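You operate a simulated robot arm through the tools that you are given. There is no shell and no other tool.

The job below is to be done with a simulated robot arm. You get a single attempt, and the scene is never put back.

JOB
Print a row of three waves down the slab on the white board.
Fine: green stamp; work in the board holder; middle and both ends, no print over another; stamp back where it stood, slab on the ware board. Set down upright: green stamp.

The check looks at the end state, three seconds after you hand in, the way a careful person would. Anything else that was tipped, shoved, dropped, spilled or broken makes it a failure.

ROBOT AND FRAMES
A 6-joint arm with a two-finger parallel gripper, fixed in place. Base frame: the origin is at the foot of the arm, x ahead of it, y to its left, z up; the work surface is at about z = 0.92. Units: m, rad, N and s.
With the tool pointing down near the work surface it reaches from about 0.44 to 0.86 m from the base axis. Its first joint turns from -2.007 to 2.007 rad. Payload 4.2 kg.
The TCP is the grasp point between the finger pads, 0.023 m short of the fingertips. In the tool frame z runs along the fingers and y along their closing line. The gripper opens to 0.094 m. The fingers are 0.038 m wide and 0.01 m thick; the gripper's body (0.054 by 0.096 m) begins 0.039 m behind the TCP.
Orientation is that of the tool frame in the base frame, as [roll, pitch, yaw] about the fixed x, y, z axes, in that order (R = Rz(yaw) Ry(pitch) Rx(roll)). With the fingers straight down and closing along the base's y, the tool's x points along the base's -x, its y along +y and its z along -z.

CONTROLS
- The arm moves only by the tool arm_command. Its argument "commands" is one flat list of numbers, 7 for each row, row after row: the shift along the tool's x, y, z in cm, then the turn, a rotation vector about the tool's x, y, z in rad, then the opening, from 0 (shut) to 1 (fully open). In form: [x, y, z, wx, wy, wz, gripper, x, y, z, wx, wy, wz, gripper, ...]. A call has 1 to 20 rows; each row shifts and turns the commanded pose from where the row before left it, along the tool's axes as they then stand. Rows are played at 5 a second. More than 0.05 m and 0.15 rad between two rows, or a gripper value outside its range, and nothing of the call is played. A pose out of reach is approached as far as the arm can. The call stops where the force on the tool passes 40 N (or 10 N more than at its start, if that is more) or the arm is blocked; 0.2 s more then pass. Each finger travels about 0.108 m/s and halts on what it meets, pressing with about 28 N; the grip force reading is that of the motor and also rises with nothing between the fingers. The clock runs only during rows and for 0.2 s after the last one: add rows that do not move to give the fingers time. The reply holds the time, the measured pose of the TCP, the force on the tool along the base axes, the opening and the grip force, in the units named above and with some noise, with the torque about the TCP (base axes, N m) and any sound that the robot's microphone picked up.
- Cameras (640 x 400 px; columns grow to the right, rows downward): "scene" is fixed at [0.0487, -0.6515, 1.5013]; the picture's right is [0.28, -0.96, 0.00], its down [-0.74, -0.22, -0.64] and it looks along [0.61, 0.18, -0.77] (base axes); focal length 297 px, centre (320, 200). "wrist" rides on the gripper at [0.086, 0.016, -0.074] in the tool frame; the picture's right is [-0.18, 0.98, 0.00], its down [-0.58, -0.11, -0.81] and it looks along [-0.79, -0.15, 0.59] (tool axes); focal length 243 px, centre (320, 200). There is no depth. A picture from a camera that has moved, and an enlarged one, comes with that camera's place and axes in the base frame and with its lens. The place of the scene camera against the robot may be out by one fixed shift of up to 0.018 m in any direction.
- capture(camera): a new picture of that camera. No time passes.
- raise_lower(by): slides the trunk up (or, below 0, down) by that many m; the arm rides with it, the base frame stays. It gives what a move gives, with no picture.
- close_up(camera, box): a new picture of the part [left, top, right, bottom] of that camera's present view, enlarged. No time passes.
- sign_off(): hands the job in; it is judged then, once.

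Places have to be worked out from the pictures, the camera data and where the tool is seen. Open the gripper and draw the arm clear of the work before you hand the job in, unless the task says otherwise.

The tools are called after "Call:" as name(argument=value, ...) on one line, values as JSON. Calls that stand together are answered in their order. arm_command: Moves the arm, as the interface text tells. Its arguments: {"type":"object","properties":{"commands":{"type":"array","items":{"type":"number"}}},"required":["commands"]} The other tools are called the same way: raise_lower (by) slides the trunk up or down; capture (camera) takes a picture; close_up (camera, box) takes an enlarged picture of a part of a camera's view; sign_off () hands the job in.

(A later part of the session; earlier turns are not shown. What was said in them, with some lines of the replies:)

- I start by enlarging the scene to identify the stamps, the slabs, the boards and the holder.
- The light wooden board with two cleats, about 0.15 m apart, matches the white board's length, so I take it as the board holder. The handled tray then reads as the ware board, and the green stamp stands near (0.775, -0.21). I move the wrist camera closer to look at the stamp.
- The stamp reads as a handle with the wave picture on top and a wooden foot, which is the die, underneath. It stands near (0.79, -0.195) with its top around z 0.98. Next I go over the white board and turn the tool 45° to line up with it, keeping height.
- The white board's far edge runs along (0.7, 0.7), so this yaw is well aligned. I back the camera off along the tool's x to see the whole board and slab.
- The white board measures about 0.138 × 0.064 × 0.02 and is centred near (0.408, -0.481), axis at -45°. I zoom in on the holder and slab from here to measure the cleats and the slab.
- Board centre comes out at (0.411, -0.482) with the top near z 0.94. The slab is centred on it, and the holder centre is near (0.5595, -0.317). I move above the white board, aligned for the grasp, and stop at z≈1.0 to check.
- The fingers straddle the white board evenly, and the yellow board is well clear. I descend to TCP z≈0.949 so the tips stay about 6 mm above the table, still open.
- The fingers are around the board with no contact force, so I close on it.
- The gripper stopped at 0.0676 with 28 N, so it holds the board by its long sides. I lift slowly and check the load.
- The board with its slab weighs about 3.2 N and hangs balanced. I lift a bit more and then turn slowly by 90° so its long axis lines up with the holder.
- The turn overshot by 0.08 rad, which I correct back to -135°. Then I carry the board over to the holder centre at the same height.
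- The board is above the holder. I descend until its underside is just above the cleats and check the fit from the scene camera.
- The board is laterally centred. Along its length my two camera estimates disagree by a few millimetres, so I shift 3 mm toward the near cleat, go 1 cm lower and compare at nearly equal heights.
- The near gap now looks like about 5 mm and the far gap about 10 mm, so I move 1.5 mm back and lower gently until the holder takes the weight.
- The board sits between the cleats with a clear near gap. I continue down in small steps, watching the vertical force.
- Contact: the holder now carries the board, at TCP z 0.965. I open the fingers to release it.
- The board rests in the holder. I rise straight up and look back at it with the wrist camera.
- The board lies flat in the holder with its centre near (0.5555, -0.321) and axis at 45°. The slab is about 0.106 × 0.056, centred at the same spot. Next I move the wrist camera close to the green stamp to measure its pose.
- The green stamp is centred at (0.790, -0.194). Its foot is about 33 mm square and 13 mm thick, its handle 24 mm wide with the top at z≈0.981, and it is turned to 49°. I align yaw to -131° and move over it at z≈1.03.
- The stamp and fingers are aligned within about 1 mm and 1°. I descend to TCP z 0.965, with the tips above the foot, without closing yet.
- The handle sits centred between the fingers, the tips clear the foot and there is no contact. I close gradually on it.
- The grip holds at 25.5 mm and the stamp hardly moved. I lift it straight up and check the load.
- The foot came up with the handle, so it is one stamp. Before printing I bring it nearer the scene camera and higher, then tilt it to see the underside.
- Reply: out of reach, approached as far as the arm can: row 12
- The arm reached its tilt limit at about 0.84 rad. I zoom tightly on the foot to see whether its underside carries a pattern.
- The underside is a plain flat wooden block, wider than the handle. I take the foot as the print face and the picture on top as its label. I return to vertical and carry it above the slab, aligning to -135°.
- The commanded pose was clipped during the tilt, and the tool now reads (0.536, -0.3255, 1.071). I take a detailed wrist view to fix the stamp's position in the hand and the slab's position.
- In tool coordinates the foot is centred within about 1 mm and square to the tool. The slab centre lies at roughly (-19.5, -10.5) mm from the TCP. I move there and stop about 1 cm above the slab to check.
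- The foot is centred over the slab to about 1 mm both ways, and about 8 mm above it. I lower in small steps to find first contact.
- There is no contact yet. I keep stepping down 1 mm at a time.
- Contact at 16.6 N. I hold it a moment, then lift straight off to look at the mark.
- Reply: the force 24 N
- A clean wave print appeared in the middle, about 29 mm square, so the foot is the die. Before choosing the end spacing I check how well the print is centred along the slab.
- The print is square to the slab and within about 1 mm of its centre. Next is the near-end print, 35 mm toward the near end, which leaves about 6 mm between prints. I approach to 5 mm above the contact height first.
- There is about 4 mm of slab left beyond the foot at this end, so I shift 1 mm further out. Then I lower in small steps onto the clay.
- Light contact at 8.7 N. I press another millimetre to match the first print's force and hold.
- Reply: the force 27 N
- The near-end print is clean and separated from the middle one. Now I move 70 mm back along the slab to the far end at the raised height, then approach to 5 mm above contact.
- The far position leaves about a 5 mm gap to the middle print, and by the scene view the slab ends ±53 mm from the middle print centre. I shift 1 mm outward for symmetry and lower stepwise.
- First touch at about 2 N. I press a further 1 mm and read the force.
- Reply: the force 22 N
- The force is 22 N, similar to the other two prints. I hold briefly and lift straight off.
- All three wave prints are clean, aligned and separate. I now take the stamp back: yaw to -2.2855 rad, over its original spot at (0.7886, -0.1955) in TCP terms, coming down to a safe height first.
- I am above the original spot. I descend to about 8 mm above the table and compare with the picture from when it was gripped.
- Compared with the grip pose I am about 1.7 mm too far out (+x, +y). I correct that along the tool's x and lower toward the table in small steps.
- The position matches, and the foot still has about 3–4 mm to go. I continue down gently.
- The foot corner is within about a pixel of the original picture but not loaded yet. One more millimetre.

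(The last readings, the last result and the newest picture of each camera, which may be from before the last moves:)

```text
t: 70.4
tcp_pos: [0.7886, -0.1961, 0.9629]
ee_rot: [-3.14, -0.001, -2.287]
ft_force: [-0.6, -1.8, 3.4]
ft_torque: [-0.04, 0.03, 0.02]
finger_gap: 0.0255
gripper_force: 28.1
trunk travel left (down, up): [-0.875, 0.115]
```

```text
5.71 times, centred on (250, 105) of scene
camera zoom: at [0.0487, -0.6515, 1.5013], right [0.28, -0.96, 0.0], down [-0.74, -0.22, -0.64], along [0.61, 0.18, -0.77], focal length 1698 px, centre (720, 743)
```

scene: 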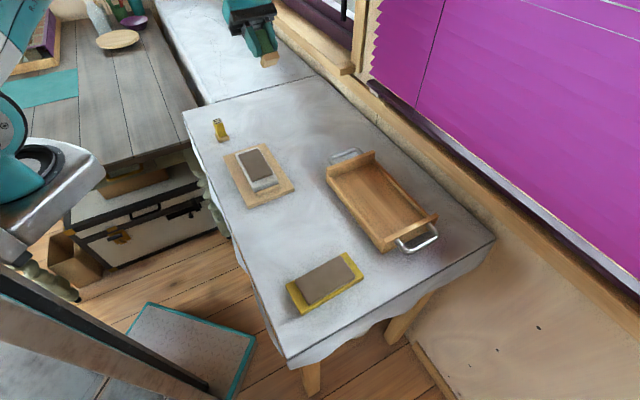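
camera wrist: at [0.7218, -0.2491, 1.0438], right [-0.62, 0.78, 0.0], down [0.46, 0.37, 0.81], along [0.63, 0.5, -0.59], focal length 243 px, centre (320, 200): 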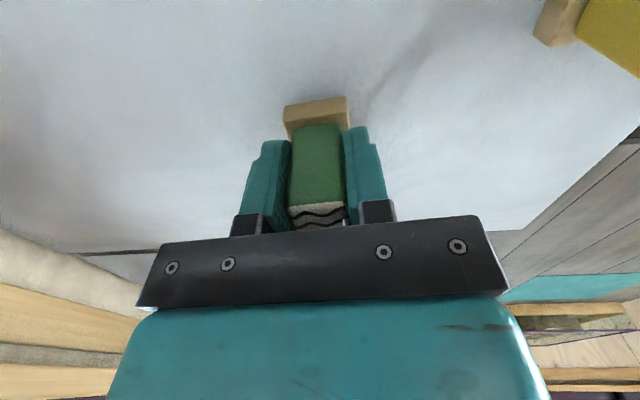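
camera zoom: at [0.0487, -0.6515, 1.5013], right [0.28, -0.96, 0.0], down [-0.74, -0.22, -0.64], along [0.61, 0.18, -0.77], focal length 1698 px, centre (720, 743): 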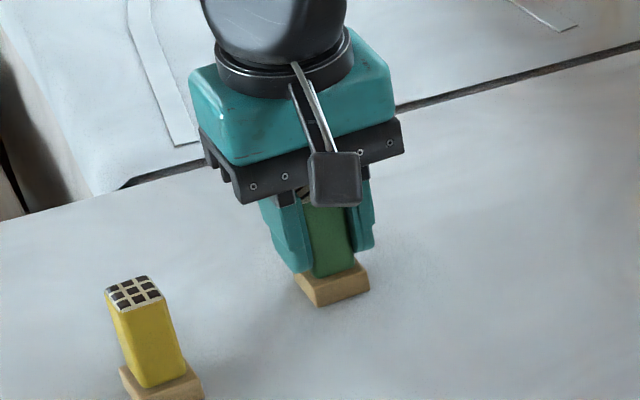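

The stamp is down at 3.4 N and in the same spot as in the original picture. I open the fingers gently.

Call:
arm_command(commands=[0, 0, 0, 0, 0, 0, 0.3, 0, 0, 0, 0, 0, 0, 0.4, 0, 0, 0, 0, 0, 0, 0.6, 0, 0, 0, 0, 0, 0, 0.8, 0, 0, 0, 0, 0, 0, 1, 0, 0, 0, 0, 0, 0, 1])

Call:
capture(camera="wrist")

Call:
close_up(camera="scene", box=[210, 70, 290, 140])

```text
t: 71.8
tcp_pos: [0.7888, -0.1949, 0.9643]
ee_rot: [-3.141, 0.0, -2.287]
ft_force: [1.6, 0.1, 0.5]
ft_torque: [0.01, 0.01, 0.03]
finger_gap: 0.0937
gripper_force: 0.1
trunk travel left (down, up): [-0.875, 0.115]
```

```text
taken
camera wrist: at [0.721, -0.2499, 1.0373], right [-0.62, 0.78, 0.0], down [0.46, 0.37, 0.81], along [0.63, 0.5, -0.59], focal length 243 px, centre (320, 200)
```

wrist: 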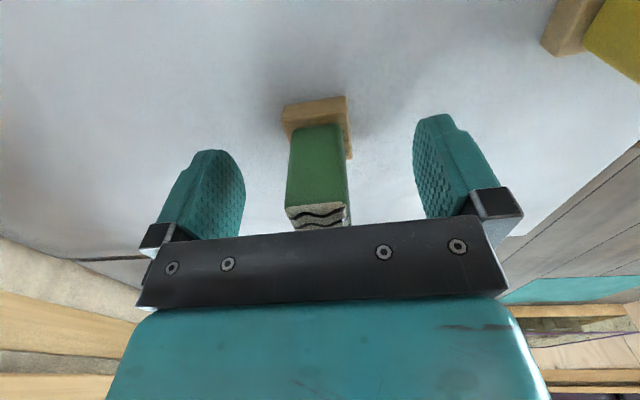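

```text
5.71 times, centred on (250, 105) of scene
camera zoom: at [0.0487, -0.6515, 1.5013], right [0.28, -0.96, 0.0], down [-0.74, -0.22, -0.64], along [0.61, 0.18, -0.77], focal length 1698 px, centre (720, 743)
```

zoom: 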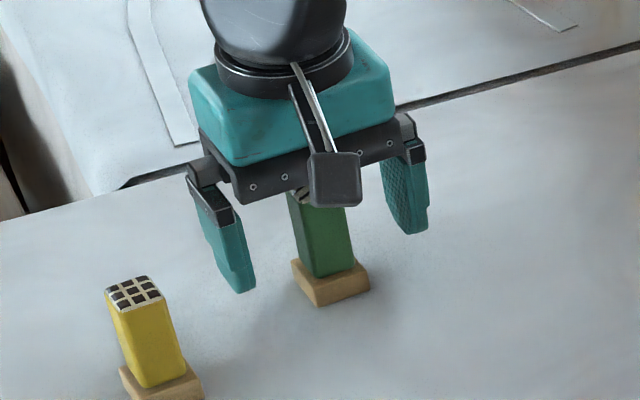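

The green stamp stands upright exactly where it was. I rise straight up off it, then move over to look at the handled tray (ware board).

Call:
arm_command(commands=[0, 0, -1, 0, 0, 0, 1, 0, 0, -2, 0, 0, 0, 1, 0, 0, -3, 0, 0, 0, 1, 0, 0, -4, 0, 0, 0, 1, 0, 0, -2, 0, 0, 0, 1, 4.25, 0.385, -1.3, 0, 0, 0, 1, 4.25, 0.385, -1.3, 0, 0, 0, 1, 4.25, 0.385, -1.3, 0, 0, 0, 1, 4.25, 0.385, -1.3, 0, 0, 0, 1, 4.25, 0.385, -1.3, 0, 0, 0, 1, 4.25, 0.385, -1.3, 0, 0, 0, 1, 4.25, 0.385, -1.3, 0, 0, 0, 1, 4.25, 0.385, -1.3, 0, 0, 0, 1, 4.25, 0.385, -1.3, 0, 0, 0, 1, 4.25, 0.385, -1.3, 0, 0, 0, 1, 4.25, 0.385, -1.3, 0, 0, 0, 1, 0, 0, 0, 0, 0, 0, 1])

Call:
arm_command(commands=[0, 0, 0, 0, 0, 0.149, 1, 0, 0, 0, 0, 0, 0.149, 1, 0, 0, 0, 0, 0, 0.149, 1, 0, 0, 0, 0, 0, 0.149, 1, 0, 0, 0, 0, 0, 0.149, 1, 0, 0, 0, 0, 0, 0.149, 1, 0, 0, 0, 0, 0, 0.149, 1, 0, 0, 0, 0, 0, 0.149, 1, 0, 0, 0, 0, 0, 0.149, 1, 0, 0, 0, 0, 0, 0.149, 1, 0, 0, 0, 0, 0, 0.149, 1, 0, 0, 0, 0, 0, 0, 1])

Call:
capture(camera="wrist")

Call:
capture(camera="scene")

```text
t: 75.4
tcp_pos: [0.4479, -0.525, 1.227]
ee_rot: [3.141, 0.0, -2.288]
ft_force: [-0.2, 0.1, -0.6]
ft_torque: [0.02, -0.02, -0.02]
finger_gap: 0.0939
gripper_force: 0.1
trunk travel left (down, up): [-0.875, 0.115]
```

```text
t: 78.0
tcp_pos: [0.4496, -0.5202, 1.226]
ee_rot: [-3.141, 0.001, 2.355]
ft_force: [0.8, 0.2, 0.5]
ft_torque: [0.01, 0.04, -0.03]
finger_gap: 0.0942
gripper_force: 0.1
trunk travel left (down, up): [-0.875, 0.115]
```

```text
taken
camera wrist: at [0.4004, -0.4481, 1.2999], right [0.83, 0.56, 0.0], down [0.33, -0.49, 0.81], along [0.45, -0.67, -0.59], focal length 243 px, centre (320, 200)
```

wrist: 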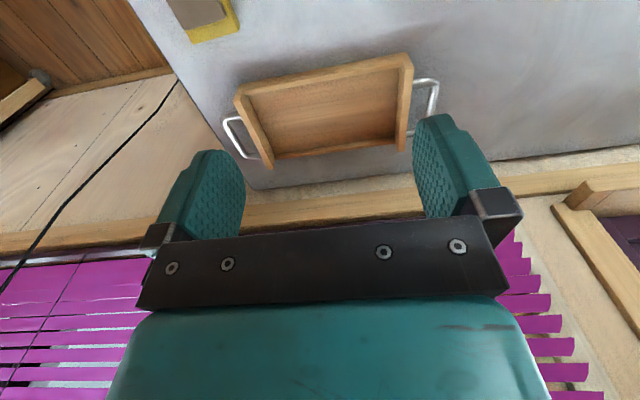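

```text
taken
```

scene: 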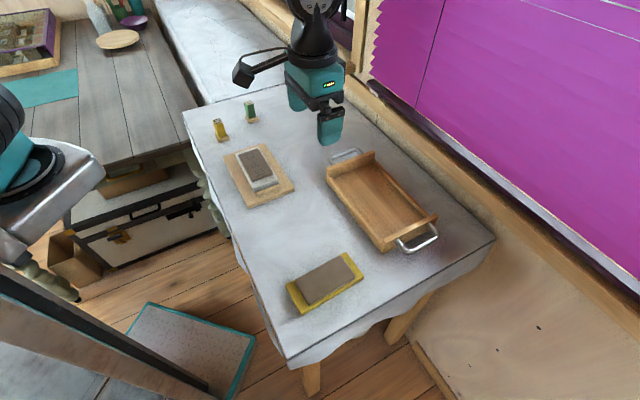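

The tray is in clear view. I enlarge it to measure its walls and inside floor.

Call:
close_up(camera="wrist", box=[215, 35, 450, 180])

Call:
close_up(camera="scene", box=[320, 140, 450, 260])

Call:
close_up(camera="scene", box=[200, 85, 300, 215])

```text
2.72 times, centred on (332, 108) of wrist
camera zoom: at [0.4004, -0.4481, 1.2999], right [0.83, 0.56, 0.0], down [0.33, -0.49, 0.81], along [0.45, -0.67, -0.59], focal length 661 px, centre (286, 452)
```

zoom: 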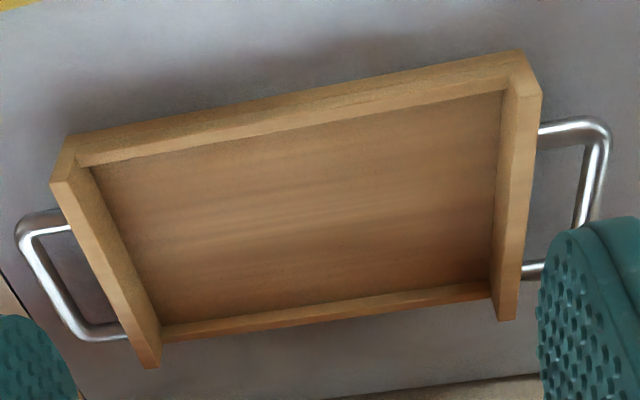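

```text
3.33 times, centred on (385, 200) of scene
camera zoom: at [0.0487, -0.6515, 1.5013], right [0.28, -0.96, 0.0], down [-0.74, -0.22, -0.64], along [0.61, 0.18, -0.77], focal length 991 px, centre (103, 200)
```

zoom: 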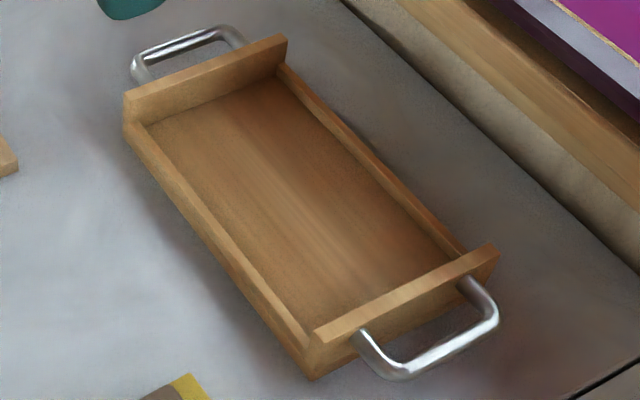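

```text
3.08 times, centred on (250, 150) of scene
camera zoom: at [0.0487, -0.6515, 1.5013], right [0.28, -0.96, 0.0], down [-0.74, -0.22, -0.64], along [0.61, 0.18, -0.77], focal length 914 px, centre (535, 354)
```

zoom: 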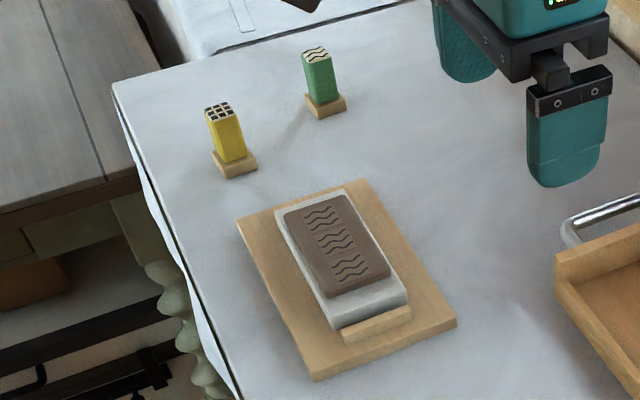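

The tray lies at 45°. Its floor is about 0.23 × 0.13 with low long walls, and its near inner wall is about 0.786 m out along (0.7, -0.7). There is room for the board centred near (0.553, -0.637). I turn back to -135° and go above the holder to fetch the printed slab on its board.

Call:
arm_command(commands=[0, 0, 0, 0, 0, -0.1428, 1, 0, 0, 0, 0, 0, -0.1428, 1, 0, 0, 0, 0, 0, -0.1428, 1, 0, 0, 0, 0, 0, -0.1428, 1, 0, 0, 0, 0, 0, -0.1428, 1, 0, 0, 0, 0, 0, -0.1428, 1, 0, 0, 0, 0, 0, -0.1428, 1, 0, 0, 0, 0, 0, -0.1428, 1, 0, 0, 0, 0, 0, -0.1428, 1, 0, 0, 0, 0, 0, -0.1428, 1, 0, 0, 0, 0, 0, -0.1428, 1, -3.63, 1.085, 1.5, 0, 0, 0, 1, -3.63, 1.085, 1.5, 0, 0, 0, 1, -3.63, 1.085, 2, 0, 0, 0, 1, -3.63, 1.085, 2, 0, 0, 0, 1, -3.63, 1.085, 2, 0, 0, 0, 1, -3.63, 1.085, 2, 0, 0, 0, 1, 0, 0, 3, 0, 0, 0, 1, 0, 0, 0, 0, 0, 0, 1, 0, 0, 0, 0, 0, 0, 1])

Call:
capture(camera="wrist")

Call:
close_up(camera="scene", box=[215, 130, 305, 220])

```text
t: 82.2
tcp_pos: [0.5565, -0.3205, 1.0854]
ee_rot: [3.141, 0.0, -2.357]
ft_force: [0.2, 0.5, -0.5]
ft_torque: [-0.02, -0.02, 0.0]
finger_gap: 0.0937
gripper_force: 0.1
trunk travel left (down, up): [-0.875, 0.115]
```

```text
taken
camera wrist: at [0.4852, -0.3711, 1.1596], right [-0.57, 0.82, 0.0], down [0.49, 0.33, 0.81], along [0.66, 0.46, -0.59], focal length 243 px, centre (320, 200)
```

wrist: 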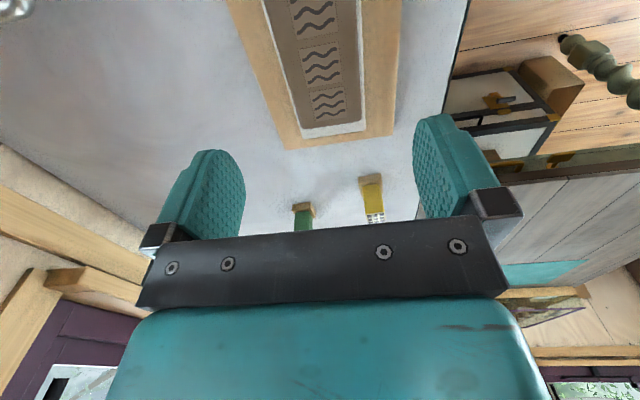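

```text
4.44 times, centred on (260, 175) of scene
camera zoom: at [0.0487, -0.6515, 1.5013], right [0.28, -0.96, 0.0], down [-0.74, -0.22, -0.64], along [0.61, 0.18, -0.77], focal length 1321 px, centre (587, 311)
```

zoom: 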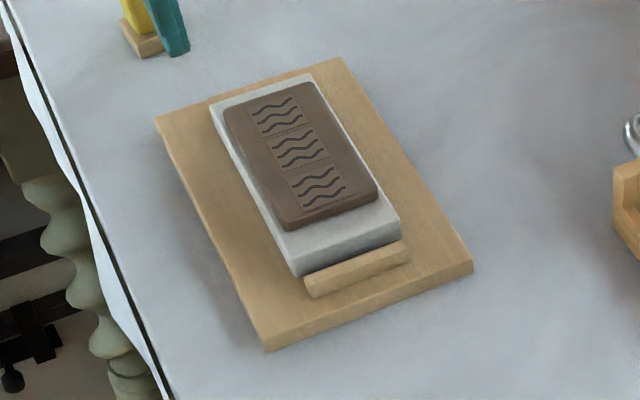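

The printed slab sits undisturbed and the gripper is centred over the board. I descend to the same grip height as before (z≈0.9645), fingers open.

Call:
arm_command(commands=[0, 0, 2.5, 0, 0, 0, 1, 0, 0, 2.5, 0, 0, 0, 1, 0, 0, 2.5, 0, 0, 0, 1, 0, 0, 2, 0, 0, 0, 1, 0, 0, 1.5, 0, 0, 0, 1, 0, 0, 1.1, 0, 0, 0, 1, 0, 0, 0, 0, 0, 0, 1, 0, 0, 0, 0, 0, 0, 1])

Call:
capture(camera="wrist")

Call:
close_up(camera="scene", box=[225, 145, 295, 215])

```text
t: 84.0
tcp_pos: [0.5559, -0.3205, 0.9655]
ee_rot: [3.141, -0.001, -2.357]
ft_force: [0.1, -0.8, -0.6]
ft_torque: [0.03, -0.04, 0.01]
finger_gap: 0.0939
gripper_force: 0.0
trunk travel left (down, up): [-0.875, 0.115]
```

```text
taken
camera wrist: at [0.4845, -0.3693, 1.0399], right [-0.57, 0.82, 0.0], down [0.49, 0.33, 0.81], along [0.67, 0.46, -0.59], focal length 243 px, centre (320, 200)
```

wrist: 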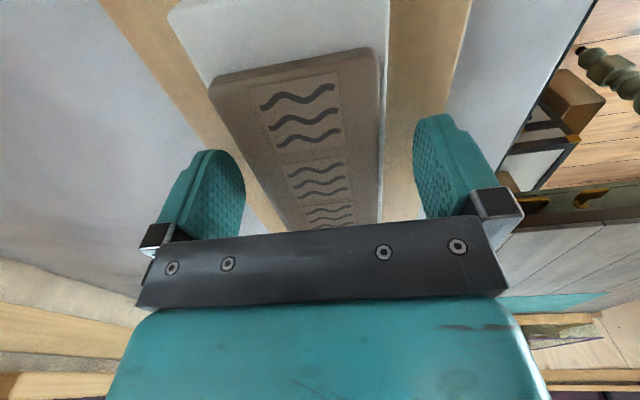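

```text
5.71 times, centred on (260, 180) of scene
camera zoom: at [0.0487, -0.6515, 1.5013], right [0.28, -0.96, 0.0], down [-0.74, -0.22, -0.64], along [0.61, 0.18, -0.77], focal length 1698 px, centre (663, 314)
```

zoom: 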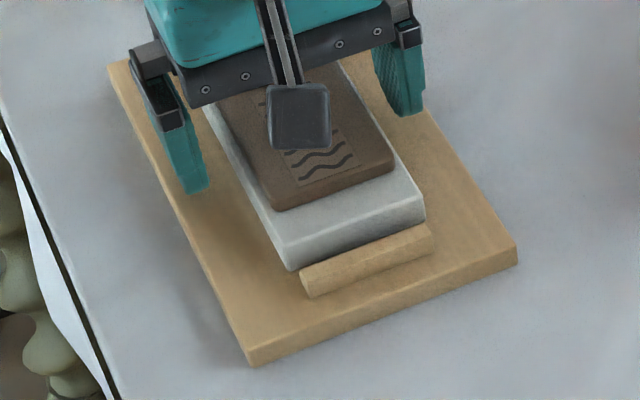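

The fingers straddle the board evenly with no contact, so I close on its sides.

Call:
arm_command(commands=[0, 0, 0, 0, 0, 0, 0.85, 0, 0, 0, 0, 0, 0, 0.76, 0, 0, 0, 0, 0, 0, 0.68, 0, 0, 0, 0, 0, 0, 0.5, 0, 0, 0, 0, 0, 0, 0.5])

Call:
arm_command(commands=[0, 0, -0.5, 0, 0, 0, 0.5, 0, 0, -1.0, 0, 0, 0, 0.5, 0, 0, -1.5, 0, 0, 0, 0.5, 0, 0, -2, 0, 0, 0, 0.5, 0, 0, 0, 0, 0, 0, 0.5, 0, 0, 0, 0, 0, 0, 0.5])

Call:
capture(camera="wrist")

Call:
close_up(camera="scene", box=[215, 130, 305, 220])

```text
t: 85.2
tcp_pos: [0.5568, -0.3197, 0.966]
ee_rot: [-3.141, 0.0, -2.356]
ft_force: [0.0, -0.7, 1.1]
ft_torque: [-0.08, -0.12, 0.0]
finger_gap: 0.0674
gripper_force: 27.9
trunk travel left (down, up): [-0.875, 0.115]
```

```text
t: 86.6
tcp_pos: [0.5566, -0.3208, 1.0151]
ee_rot: [-3.141, 0.0, -2.355]
ft_force: [-0.3, 0.9, -3.5]
ft_torque: [0.02, 0.01, 0.01]
finger_gap: 0.0675
gripper_force: 28.0
trunk travel left (down, up): [-0.875, 0.115]
```

```text
taken
camera wrist: at [0.4851, -0.3711, 1.0893], right [-0.57, 0.82, 0.0], down [0.49, 0.33, 0.81], along [0.66, 0.46, -0.59], focal length 243 px, centre (320, 200)
```

wrist: 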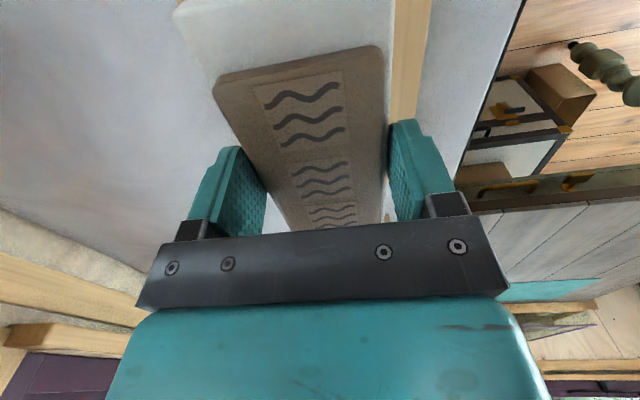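

```text
4.44 times, centred on (260, 175) of scene
camera zoom: at [0.0487, -0.6515, 1.5013], right [0.28, -0.96, 0.0], down [-0.74, -0.22, -0.64], along [0.61, 0.18, -0.77], focal length 1321 px, centre (587, 311)
```

zoom: 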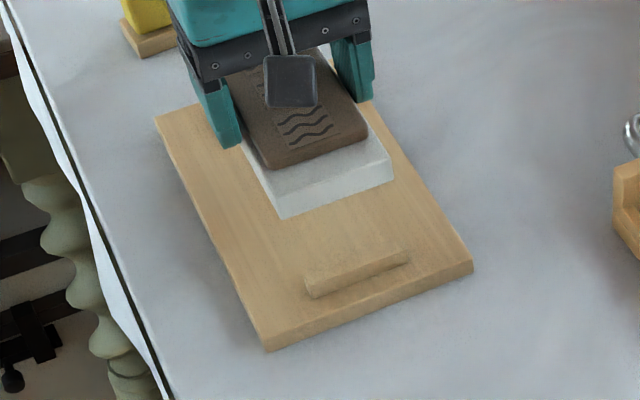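

The board, slab and prints are lifted cleanly and the holder stayed put. I raise slightly and carry it sideways over the tray at z≈1.04, leaving about 4 cm over its end walls.

Call:
arm_command(commands=[0, 0, -1.2, 0, 0, 0, 0.5, 0, 0, -1.3, 0, 0, 0, 0.5, 1.2, -1.2, 0, 0, 0, 0, 0.5, 2.1, -2.05, 0, 0, 0, 0, 0.5, 2.1, -2.05, 0, 0, 0, 0, 0.5, 2.1, -2.05, 0, 0, 0, 0, 0.5, 2.1, -2.05, 0, 0, 0, 0, 0.5, 2.1, -2.05, 0, 0, 0, 0, 0.5, 2.1, -2.05, 0, 0, 0, 0, 0.5, 2.1, -2.05, 0, 0, 0, 0, 0.5, 2.1, -2.05, 0, 0, 0, 0, 0.5, 2.1, -2.05, 0, 0, 0, 0, 0.5, 1.6, -1.4, 0, 0, 0, 0, 0.5, 0, 0, 0, 0, 0, 0, 0.5, 0, 0, 0, 0, 0, 0, 0.5])

Call:
capture(camera="wrist")

Call:
close_up(camera="scene", box=[310, 120, 450, 260])

```text
t: 89.8
tcp_pos: [0.5554, -0.6243, 1.0422]
ee_rot: [-3.14, 0.001, -2.355]
ft_force: [-0.8, -0.3, -2.7]
ft_torque: [-0.02, -0.01, 0.02]
finger_gap: 0.0677
gripper_force: 28.3
trunk travel left (down, up): [-0.875, 0.115]
```

```text
taken
camera wrist: at [0.4838, -0.6739, 1.1163], right [-0.57, 0.82, 0.0], down [0.49, 0.33, 0.81], along [0.66, 0.46, -0.59], focal length 243 px, centre (320, 200)
```

wrist: 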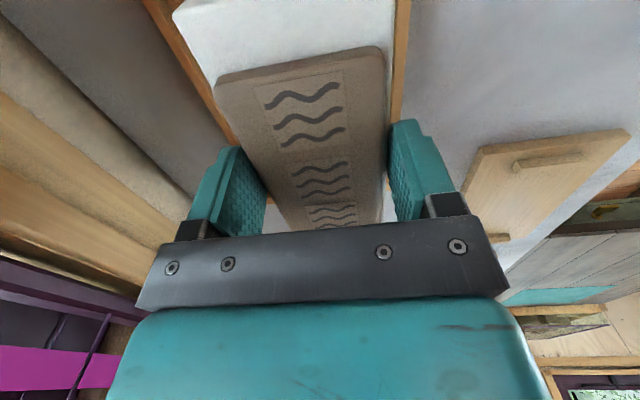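

```text
2.86 times, centred on (380, 190) of scene
camera zoom: at [0.0487, -0.6515, 1.5013], right [0.28, -0.96, 0.0], down [-0.74, -0.22, -0.64], along [0.61, 0.18, -0.77], focal length 849 px, centre (149, 229)
```

zoom: 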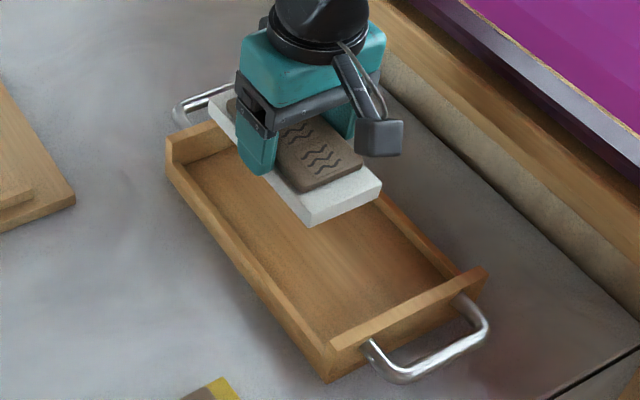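

The board is over the tray with room to spare, but I want the end clearances confirmed. I zoom in before lowering.

Call:
close_up(camera="scene", box=[340, 140, 420, 215])

Call:
close_up(camera="wrist", box=[130, 0, 430, 180])

```text
5.33 times, centred on (380, 178) of scene
camera zoom: at [0.0487, -0.6515, 1.5013], right [0.28, -0.96, 0.0], down [-0.74, -0.22, -0.64], along [0.61, 0.18, -0.77], focal length 1585 px, centre (0, 320)
```

zoom: 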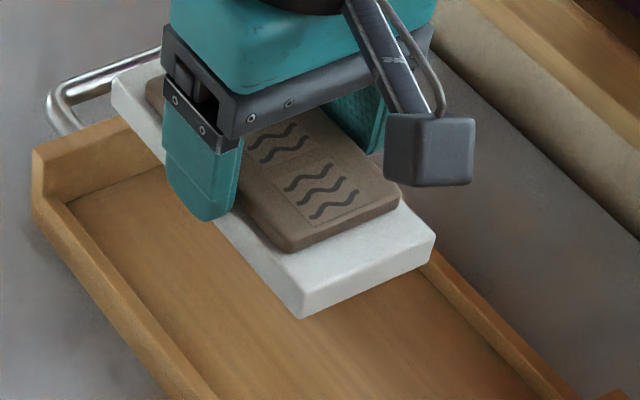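

```text
2.13 times, centred on (280, 90) of wrist
camera zoom: at [0.4838, -0.6739, 1.1163], right [-0.57, 0.82, 0.0], down [0.49, 0.33, 0.81], along [0.66, 0.46, -0.59], focal length 518 px, centre (405, 435)
```

zoom: 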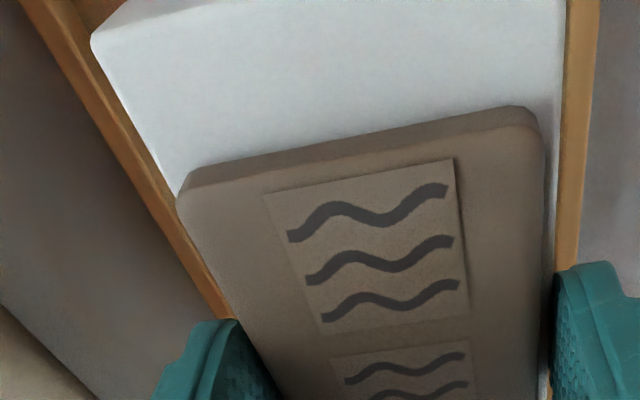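

The interior runs from about s = 0.786 to 0.916 m across, and the far end wall is about 26 mm beyond the board's end. I shift 10 mm outward and 11 mm toward the near end so a finger can open without touching the near wall. Then I come partway down.

Call:
arm_command(commands=[0.57, -0.5, 0, 0, 0, 0, 0.5, 0.57, -0.5, 0, 0, 0, 0, 0.5, 0, 0, 1.5, 0, 0, 0, 0.5, 0, 0, 1.5, 0, 0, 0, 0.5, 0, 0, 1.5, 0, 0, 0, 0.5, 0, 0, 1, 0, 0, 0, 0.5, 0, 0, 0, 0, 0, 0, 0.5, 0, 0, 0, 0, 0, 0, 0.5])

Call:
close_up(camera="scene", box=[330, 140, 430, 250])

Call:
capture(camera="wrist")

```text
t: 91.6
tcp_pos: [0.553, -0.6378, 0.9861]
ee_rot: [-3.141, -0.001, -2.357]
ft_force: [0.0, -0.5, -3.1]
ft_torque: [-0.01, 0.01, 0.01]
finger_gap: 0.0677
gripper_force: 27.4
trunk travel left (down, up): [-0.875, 0.115]
```

```text
3.64 times, centred on (380, 195) of scene
camera zoom: at [0.0487, -0.6515, 1.5013], right [0.28, -0.96, 0.0], down [-0.74, -0.22, -0.64], along [0.61, 0.18, -0.77], focal length 1081 px, centre (102, 218)
```

zoom: 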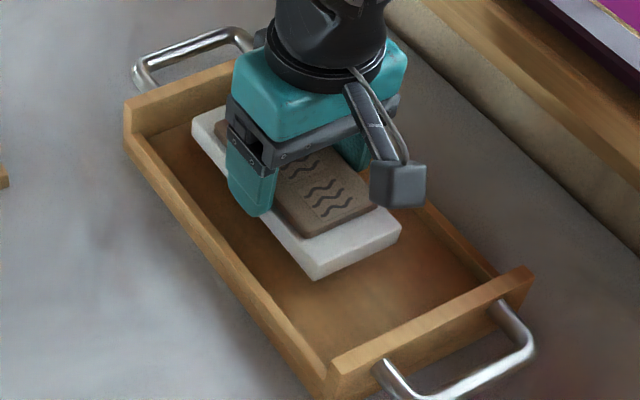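

```text
taken
camera wrist: at [0.4819, -0.6878, 1.0599], right [-0.57, 0.82, 0.0], down [0.49, 0.33, 0.81], along [0.66, 0.46, -0.59], focal length 243 px, centre (320, 200)
```

wrist: 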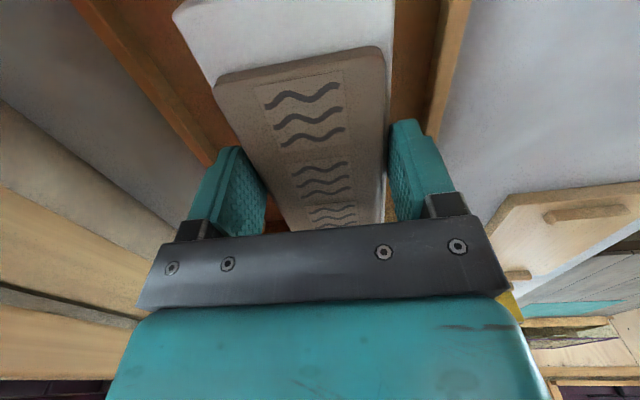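

The near wall's inner edge is about 57 mm from the TCP, which gives 13 mm beyond the finger. I keep lowering, first faster and then in small steps.

Call:
arm_command(commands=[0, 0, 0.7, 0, 0, 0, 0.5, 0, 0, 0.5, 0, 0, 0, 0.5, 0, 0, 0.3, 0, 0, 0, 0.5, 0, 0, 0, 0, 0, 0, 0.5, 0, 0, 0, 0, 0, 0, 0.5])

Call:
close_up(camera="scene", box=[330, 140, 430, 250])

```text
t: 92.8
tcp_pos: [0.5535, -0.6383, 0.9705]
ee_rot: [3.142, 0.0, -2.355]
ft_force: [-0.3, -0.1, -3.0]
ft_torque: [0.01, 0.0, -0.04]
finger_gap: 0.0675
gripper_force: 28.2
trunk travel left (down, up): [-0.875, 0.115]
```

```text
3.64 times, centred on (380, 195) of scene
camera zoom: at [0.0487, -0.6515, 1.5013], right [0.28, -0.96, 0.0], down [-0.74, -0.22, -0.64], along [0.61, 0.18, -0.77], focal length 1081 px, centre (102, 218)
```

zoom: 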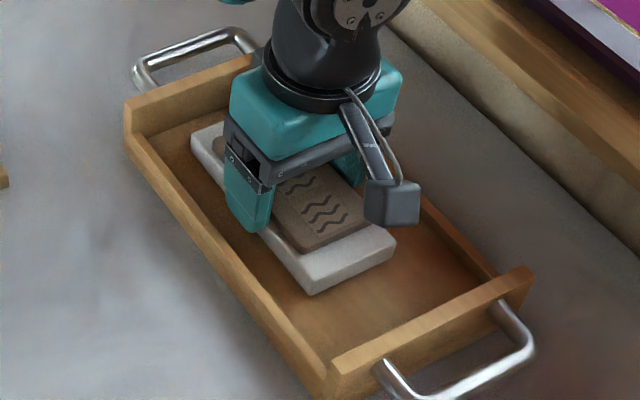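

The board is inside the tray and still hanging at -3 N. I continue in 1–2 mm steps to touch-down.

Call:
arm_command(commands=[0, 0, 0.2, 0, 0, 0, 0.5, 0, 0, 0.2, 0, 0, 0, 0.5, 0, 0, 0, 0, 0, 0, 0.5, 0, 0, 0, 0, 0, 0, 0.5])

```text
t: 93.8
tcp_pos: [0.5505, -0.6384, 0.9665]
ee_rot: [-3.141, 0.001, -2.355]
ft_force: [-0.1, 0.8, -1.6]
ft_torque: [0.04, -0.12, 0.02]
finger_gap: 0.0675
gripper_force: 28.0
trunk travel left (down, up): [-0.875, 0.115]
```

The load is easing (-1.6 N), so touch-down has begun. Another millimetre.

Call:
arm_command(commands=[0, 0, 0.1, 0, 0, 0, 0.5, 0, 0, 0, 0, 0, 0, 0.5, 0, 0, 0, 0, 0, 0, 0.5])

Call:
close_up(camera="scene", box=[340, 150, 420, 230])

Call:
capture(camera="wrist")

```text
t: 94.6
tcp_pos: [0.5523, -0.6375, 0.9659]
ee_rot: [-3.141, -0.001, -2.356]
ft_force: [-2.5, -5.6, 10.7]
ft_torque: [0.47, 0.15, 0.04]
finger_gap: 0.0679
gripper_force: 27.7
trunk travel left (down, up): [-0.875, 0.115]
```

```text
5.00 times, centred on (380, 190) of scene
camera zoom: at [0.0487, -0.6515, 1.5013], right [0.28, -0.96, 0.0], down [-0.74, -0.22, -0.64], along [0.61, 0.18, -0.77], focal length 1486 px, centre (20, 250)
```

zoom: 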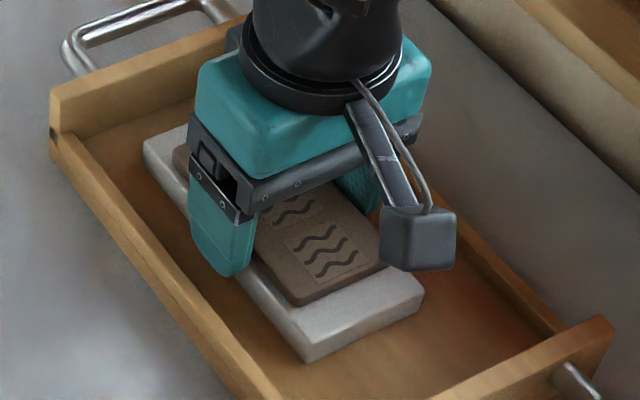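

```text
taken
camera wrist: at [0.4805, -0.6882, 1.0402], right [-0.56, 0.83, 0.0], down [0.49, 0.34, 0.81], along [0.67, 0.45, -0.59], focal length 243 px, centre (320, 200)
```

wrist: 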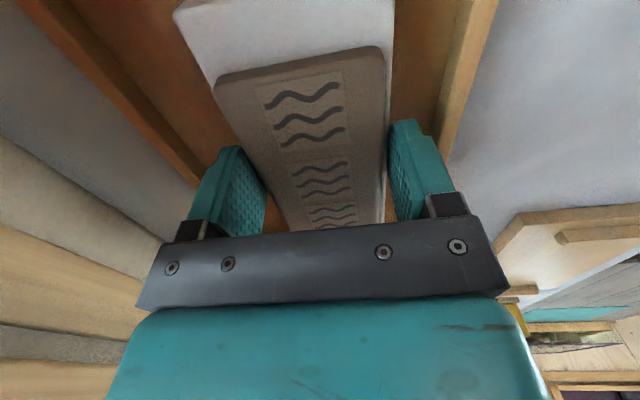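

The board is on the floor with a slightly one-sided 10 N. I back off half a millimetre to relax it, then open the fingers only part-way (gap ~0.080) so they stay clear of the near wall.

Call:
arm_command(commands=[0, 0, -0.06, 0, 0, 0, 0.5, 0, 0, 0, 0, 0, 0, 0.5])

Call:
arm_command(commands=[0, 0, 0, 0, 0, 0, 0.74, 0, 0, 0, 0, 0, 0, 0.78, 0, 0, 0, 0, 0, 0, 0.82, 0, 0, 0, 0, 0, 0, 0.85, 0, 0, 0, 0, 0, 0, 0.85])

Call:
close_up(camera="scene", box=[340, 150, 420, 230])

Call:
capture(camera="wrist")

```text
t: 95.2
tcp_pos: [0.5528, -0.6389, 0.9652]
ee_rot: [-3.14, 0.002, -2.356]
ft_force: [-2.3, -4.9, 12.2]
ft_torque: [-0.2, 0.27, -0.09]
finger_gap: 0.0675
gripper_force: 28.5
trunk travel left (down, up): [-0.875, 0.115]
```

```text
t: 96.4
tcp_pos: [0.5532, -0.6381, 0.9657]
ee_rot: [3.141, 0.0, -2.355]
ft_force: [-1.2, -1.1, -0.3]
ft_torque: [-0.03, -0.01, 0.04]
finger_gap: 0.0798
gripper_force: 0.0
trunk travel left (down, up): [-0.875, 0.115]
```

```text
5.00 times, centred on (380, 190) of scene
camera zoom: at [0.0487, -0.6515, 1.5013], right [0.28, -0.96, 0.0], down [-0.74, -0.22, -0.64], along [0.61, 0.18, -0.77], focal length 1486 px, centre (20, 250)
```

zoom: 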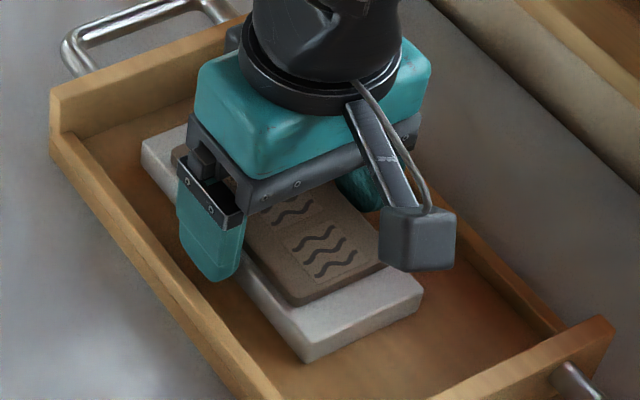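

```text
taken
camera wrist: at [0.4809, -0.6881, 1.0395], right [-0.57, 0.82, 0.0], down [0.49, 0.33, 0.81], along [0.67, 0.46, -0.59], focal length 243 px, centre (320, 200)
```

wrist: 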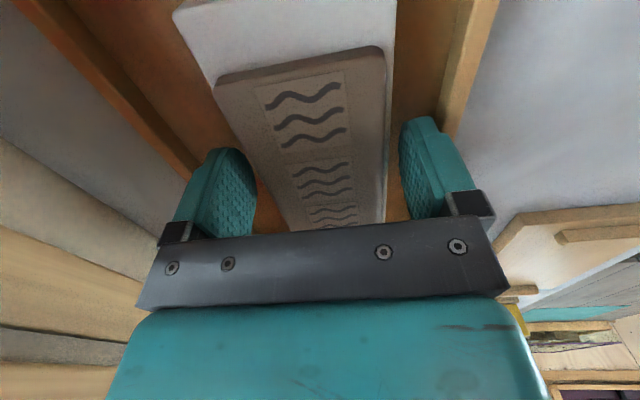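

The board is released and lies flat inside, with both fingers free of it and of the walls. I rise straight up with the same opening, then withdraw toward the arm.

Call:
arm_command(commands=[0, 0, -0.5, 0, 0, 0, 0.85, 0, 0, -1.5, 0, 0, 0, 0.85, 0, 0, -2.5, 0, 0, 0, 0.85, 0, 0, -3, 0, 0, 0, 0.85, 0, 0, -4, 0, 0, 0, 1, 0, 0, -4, 0, 0, 0, 1, 0, 3.5, -2, 0, 0, 0, 1, 0, 4, -1, 0, 0, 0, 1, 0, 4, 0, 0, 0, 0, 1, 0, 4, 0, 0, 0, 0, 1, 0, 4, 0, 0, 0, 0, 1, 0, 0, 0, 0, 0, 0, 1, 0, 0, 0, 0, 0, 0, 1])

Call:
capture(camera="scene")

Call:
close_up(camera="scene", box=[320, 140, 450, 260])

Call:
close_up(camera="scene", box=[190, 80, 310, 215])

```text
t: 99.2
tcp_pos: [0.4166, -0.499, 1.1524]
ee_rot: [3.142, 0.001, -2.356]
ft_force: [0.0, 0.3, -0.3]
ft_torque: [0.01, -0.01, 0.01]
finger_gap: 0.094
gripper_force: 0.0
trunk travel left (down, up): [-0.875, 0.115]
```

```text
taken
```

scene: 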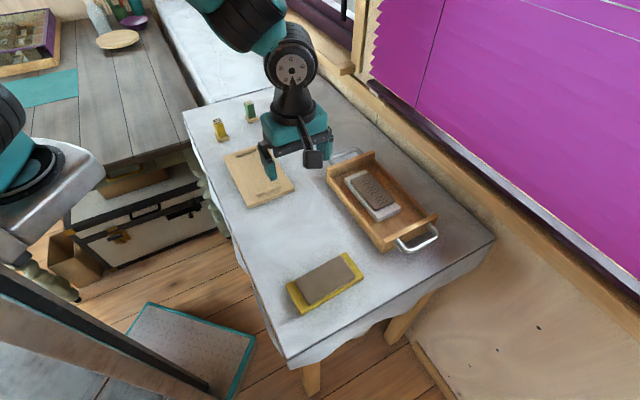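

```text
3.33 times, centred on (385, 200) of scene
camera zoom: at [0.0487, -0.6515, 1.5013], right [0.28, -0.96, 0.0], down [-0.74, -0.22, -0.64], along [0.61, 0.18, -0.77], focal length 991 px, centre (103, 200)
```

zoom: 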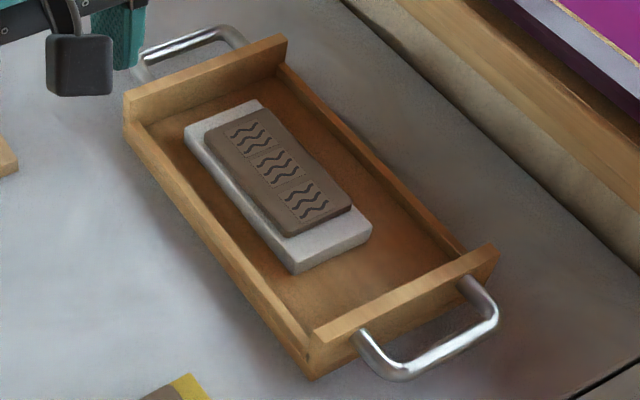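

```text
2.96 times, centred on (250, 148) of scene
camera zoom: at [0.0487, -0.6515, 1.5013], right [0.28, -0.96, 0.0], down [-0.74, -0.22, -0.64], along [0.61, 0.18, -0.77], focal length 880 px, centre (527, 356)
```

zoom: 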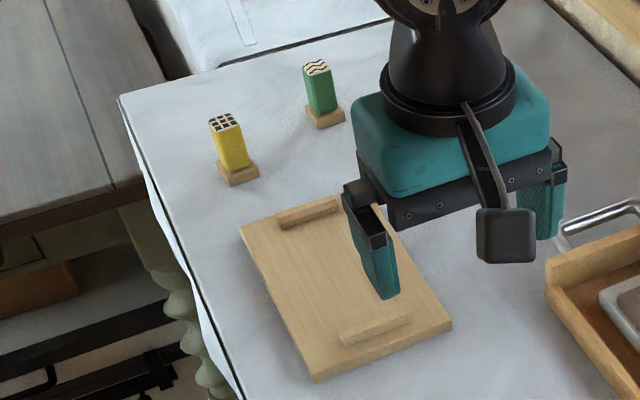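

The printed slab lies flat on its board in the tray, with all three waves clear. The green stamp stands upright on its original spot, and the holder, yellow stamp and yellow board are untouched. The gripper is open and clear, so I raise it a bit more before handing in.

Call:
arm_command(commands=[0, 0, -2.5, 0, 0, 0, 1, 0, 0, -2.5, 0, 0, 0, 1, 0, 0, 0, 0, 0, 0, 1, 0, 0, 0, 0, 0, 0, 1])

Call:
close_up(camera="scene", box=[340, 150, 420, 230])

```text
t: 100.2
tcp_pos: [0.418, -0.4976, 1.2012]
ee_rot: [-3.141, -0.001, -2.357]
ft_force: [1.2, 0.6, 0.4]
ft_torque: [0.01, 0.0, 0.01]
finger_gap: 0.0943
gripper_force: 0.1
trunk travel left (down, up): [-0.875, 0.115]
```

```text
5.00 times, centred on (380, 190) of scene
camera zoom: at [0.0487, -0.6515, 1.5013], right [0.28, -0.96, 0.0], down [-0.74, -0.22, -0.64], along [0.61, 0.18, -0.77], focal length 1486 px, centre (20, 250)
```

zoom: 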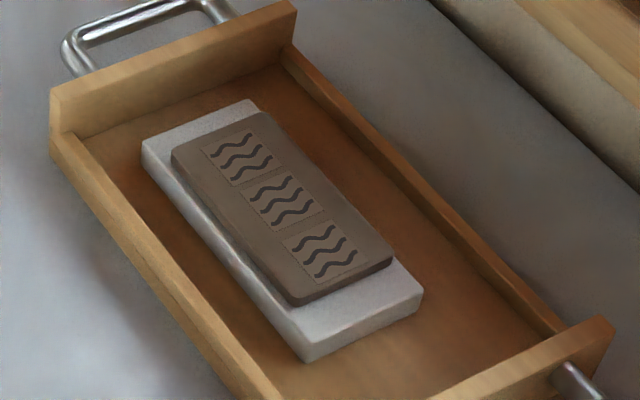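

The final picture shows three separate wave prints at the middle and both ends of the slab, which is lying level in the ware board tray. Everything else is in place, so I hand in the job.

Call:
sign_off()

```text
The job is handed in.
```

The slab on the white board now has three wave prints in a row, one in the middle and one at each end, with none overlapping. I have handed the job in.

- **Printing:** I used the green stamp with the white board seated between the cleats of the board holder. Each print took roughly 20–27 N.
- **Stamp:** It is back upright on its original spot, matching the earlier picture to within a few millimetres.
- **Slab:** It lies flat on the ware board, still on its white board, because gripping the clay itself risked marking it.
- **Everything else:** In the final pictures the yellow stamp, yellow board and holder look undisturbed. The arm is raised clear with the gripper open.

None of the objects were labelled. I took the cleated board to be the board holder, because its cleats fit the white board's length, and the handled tray to be the ware board.
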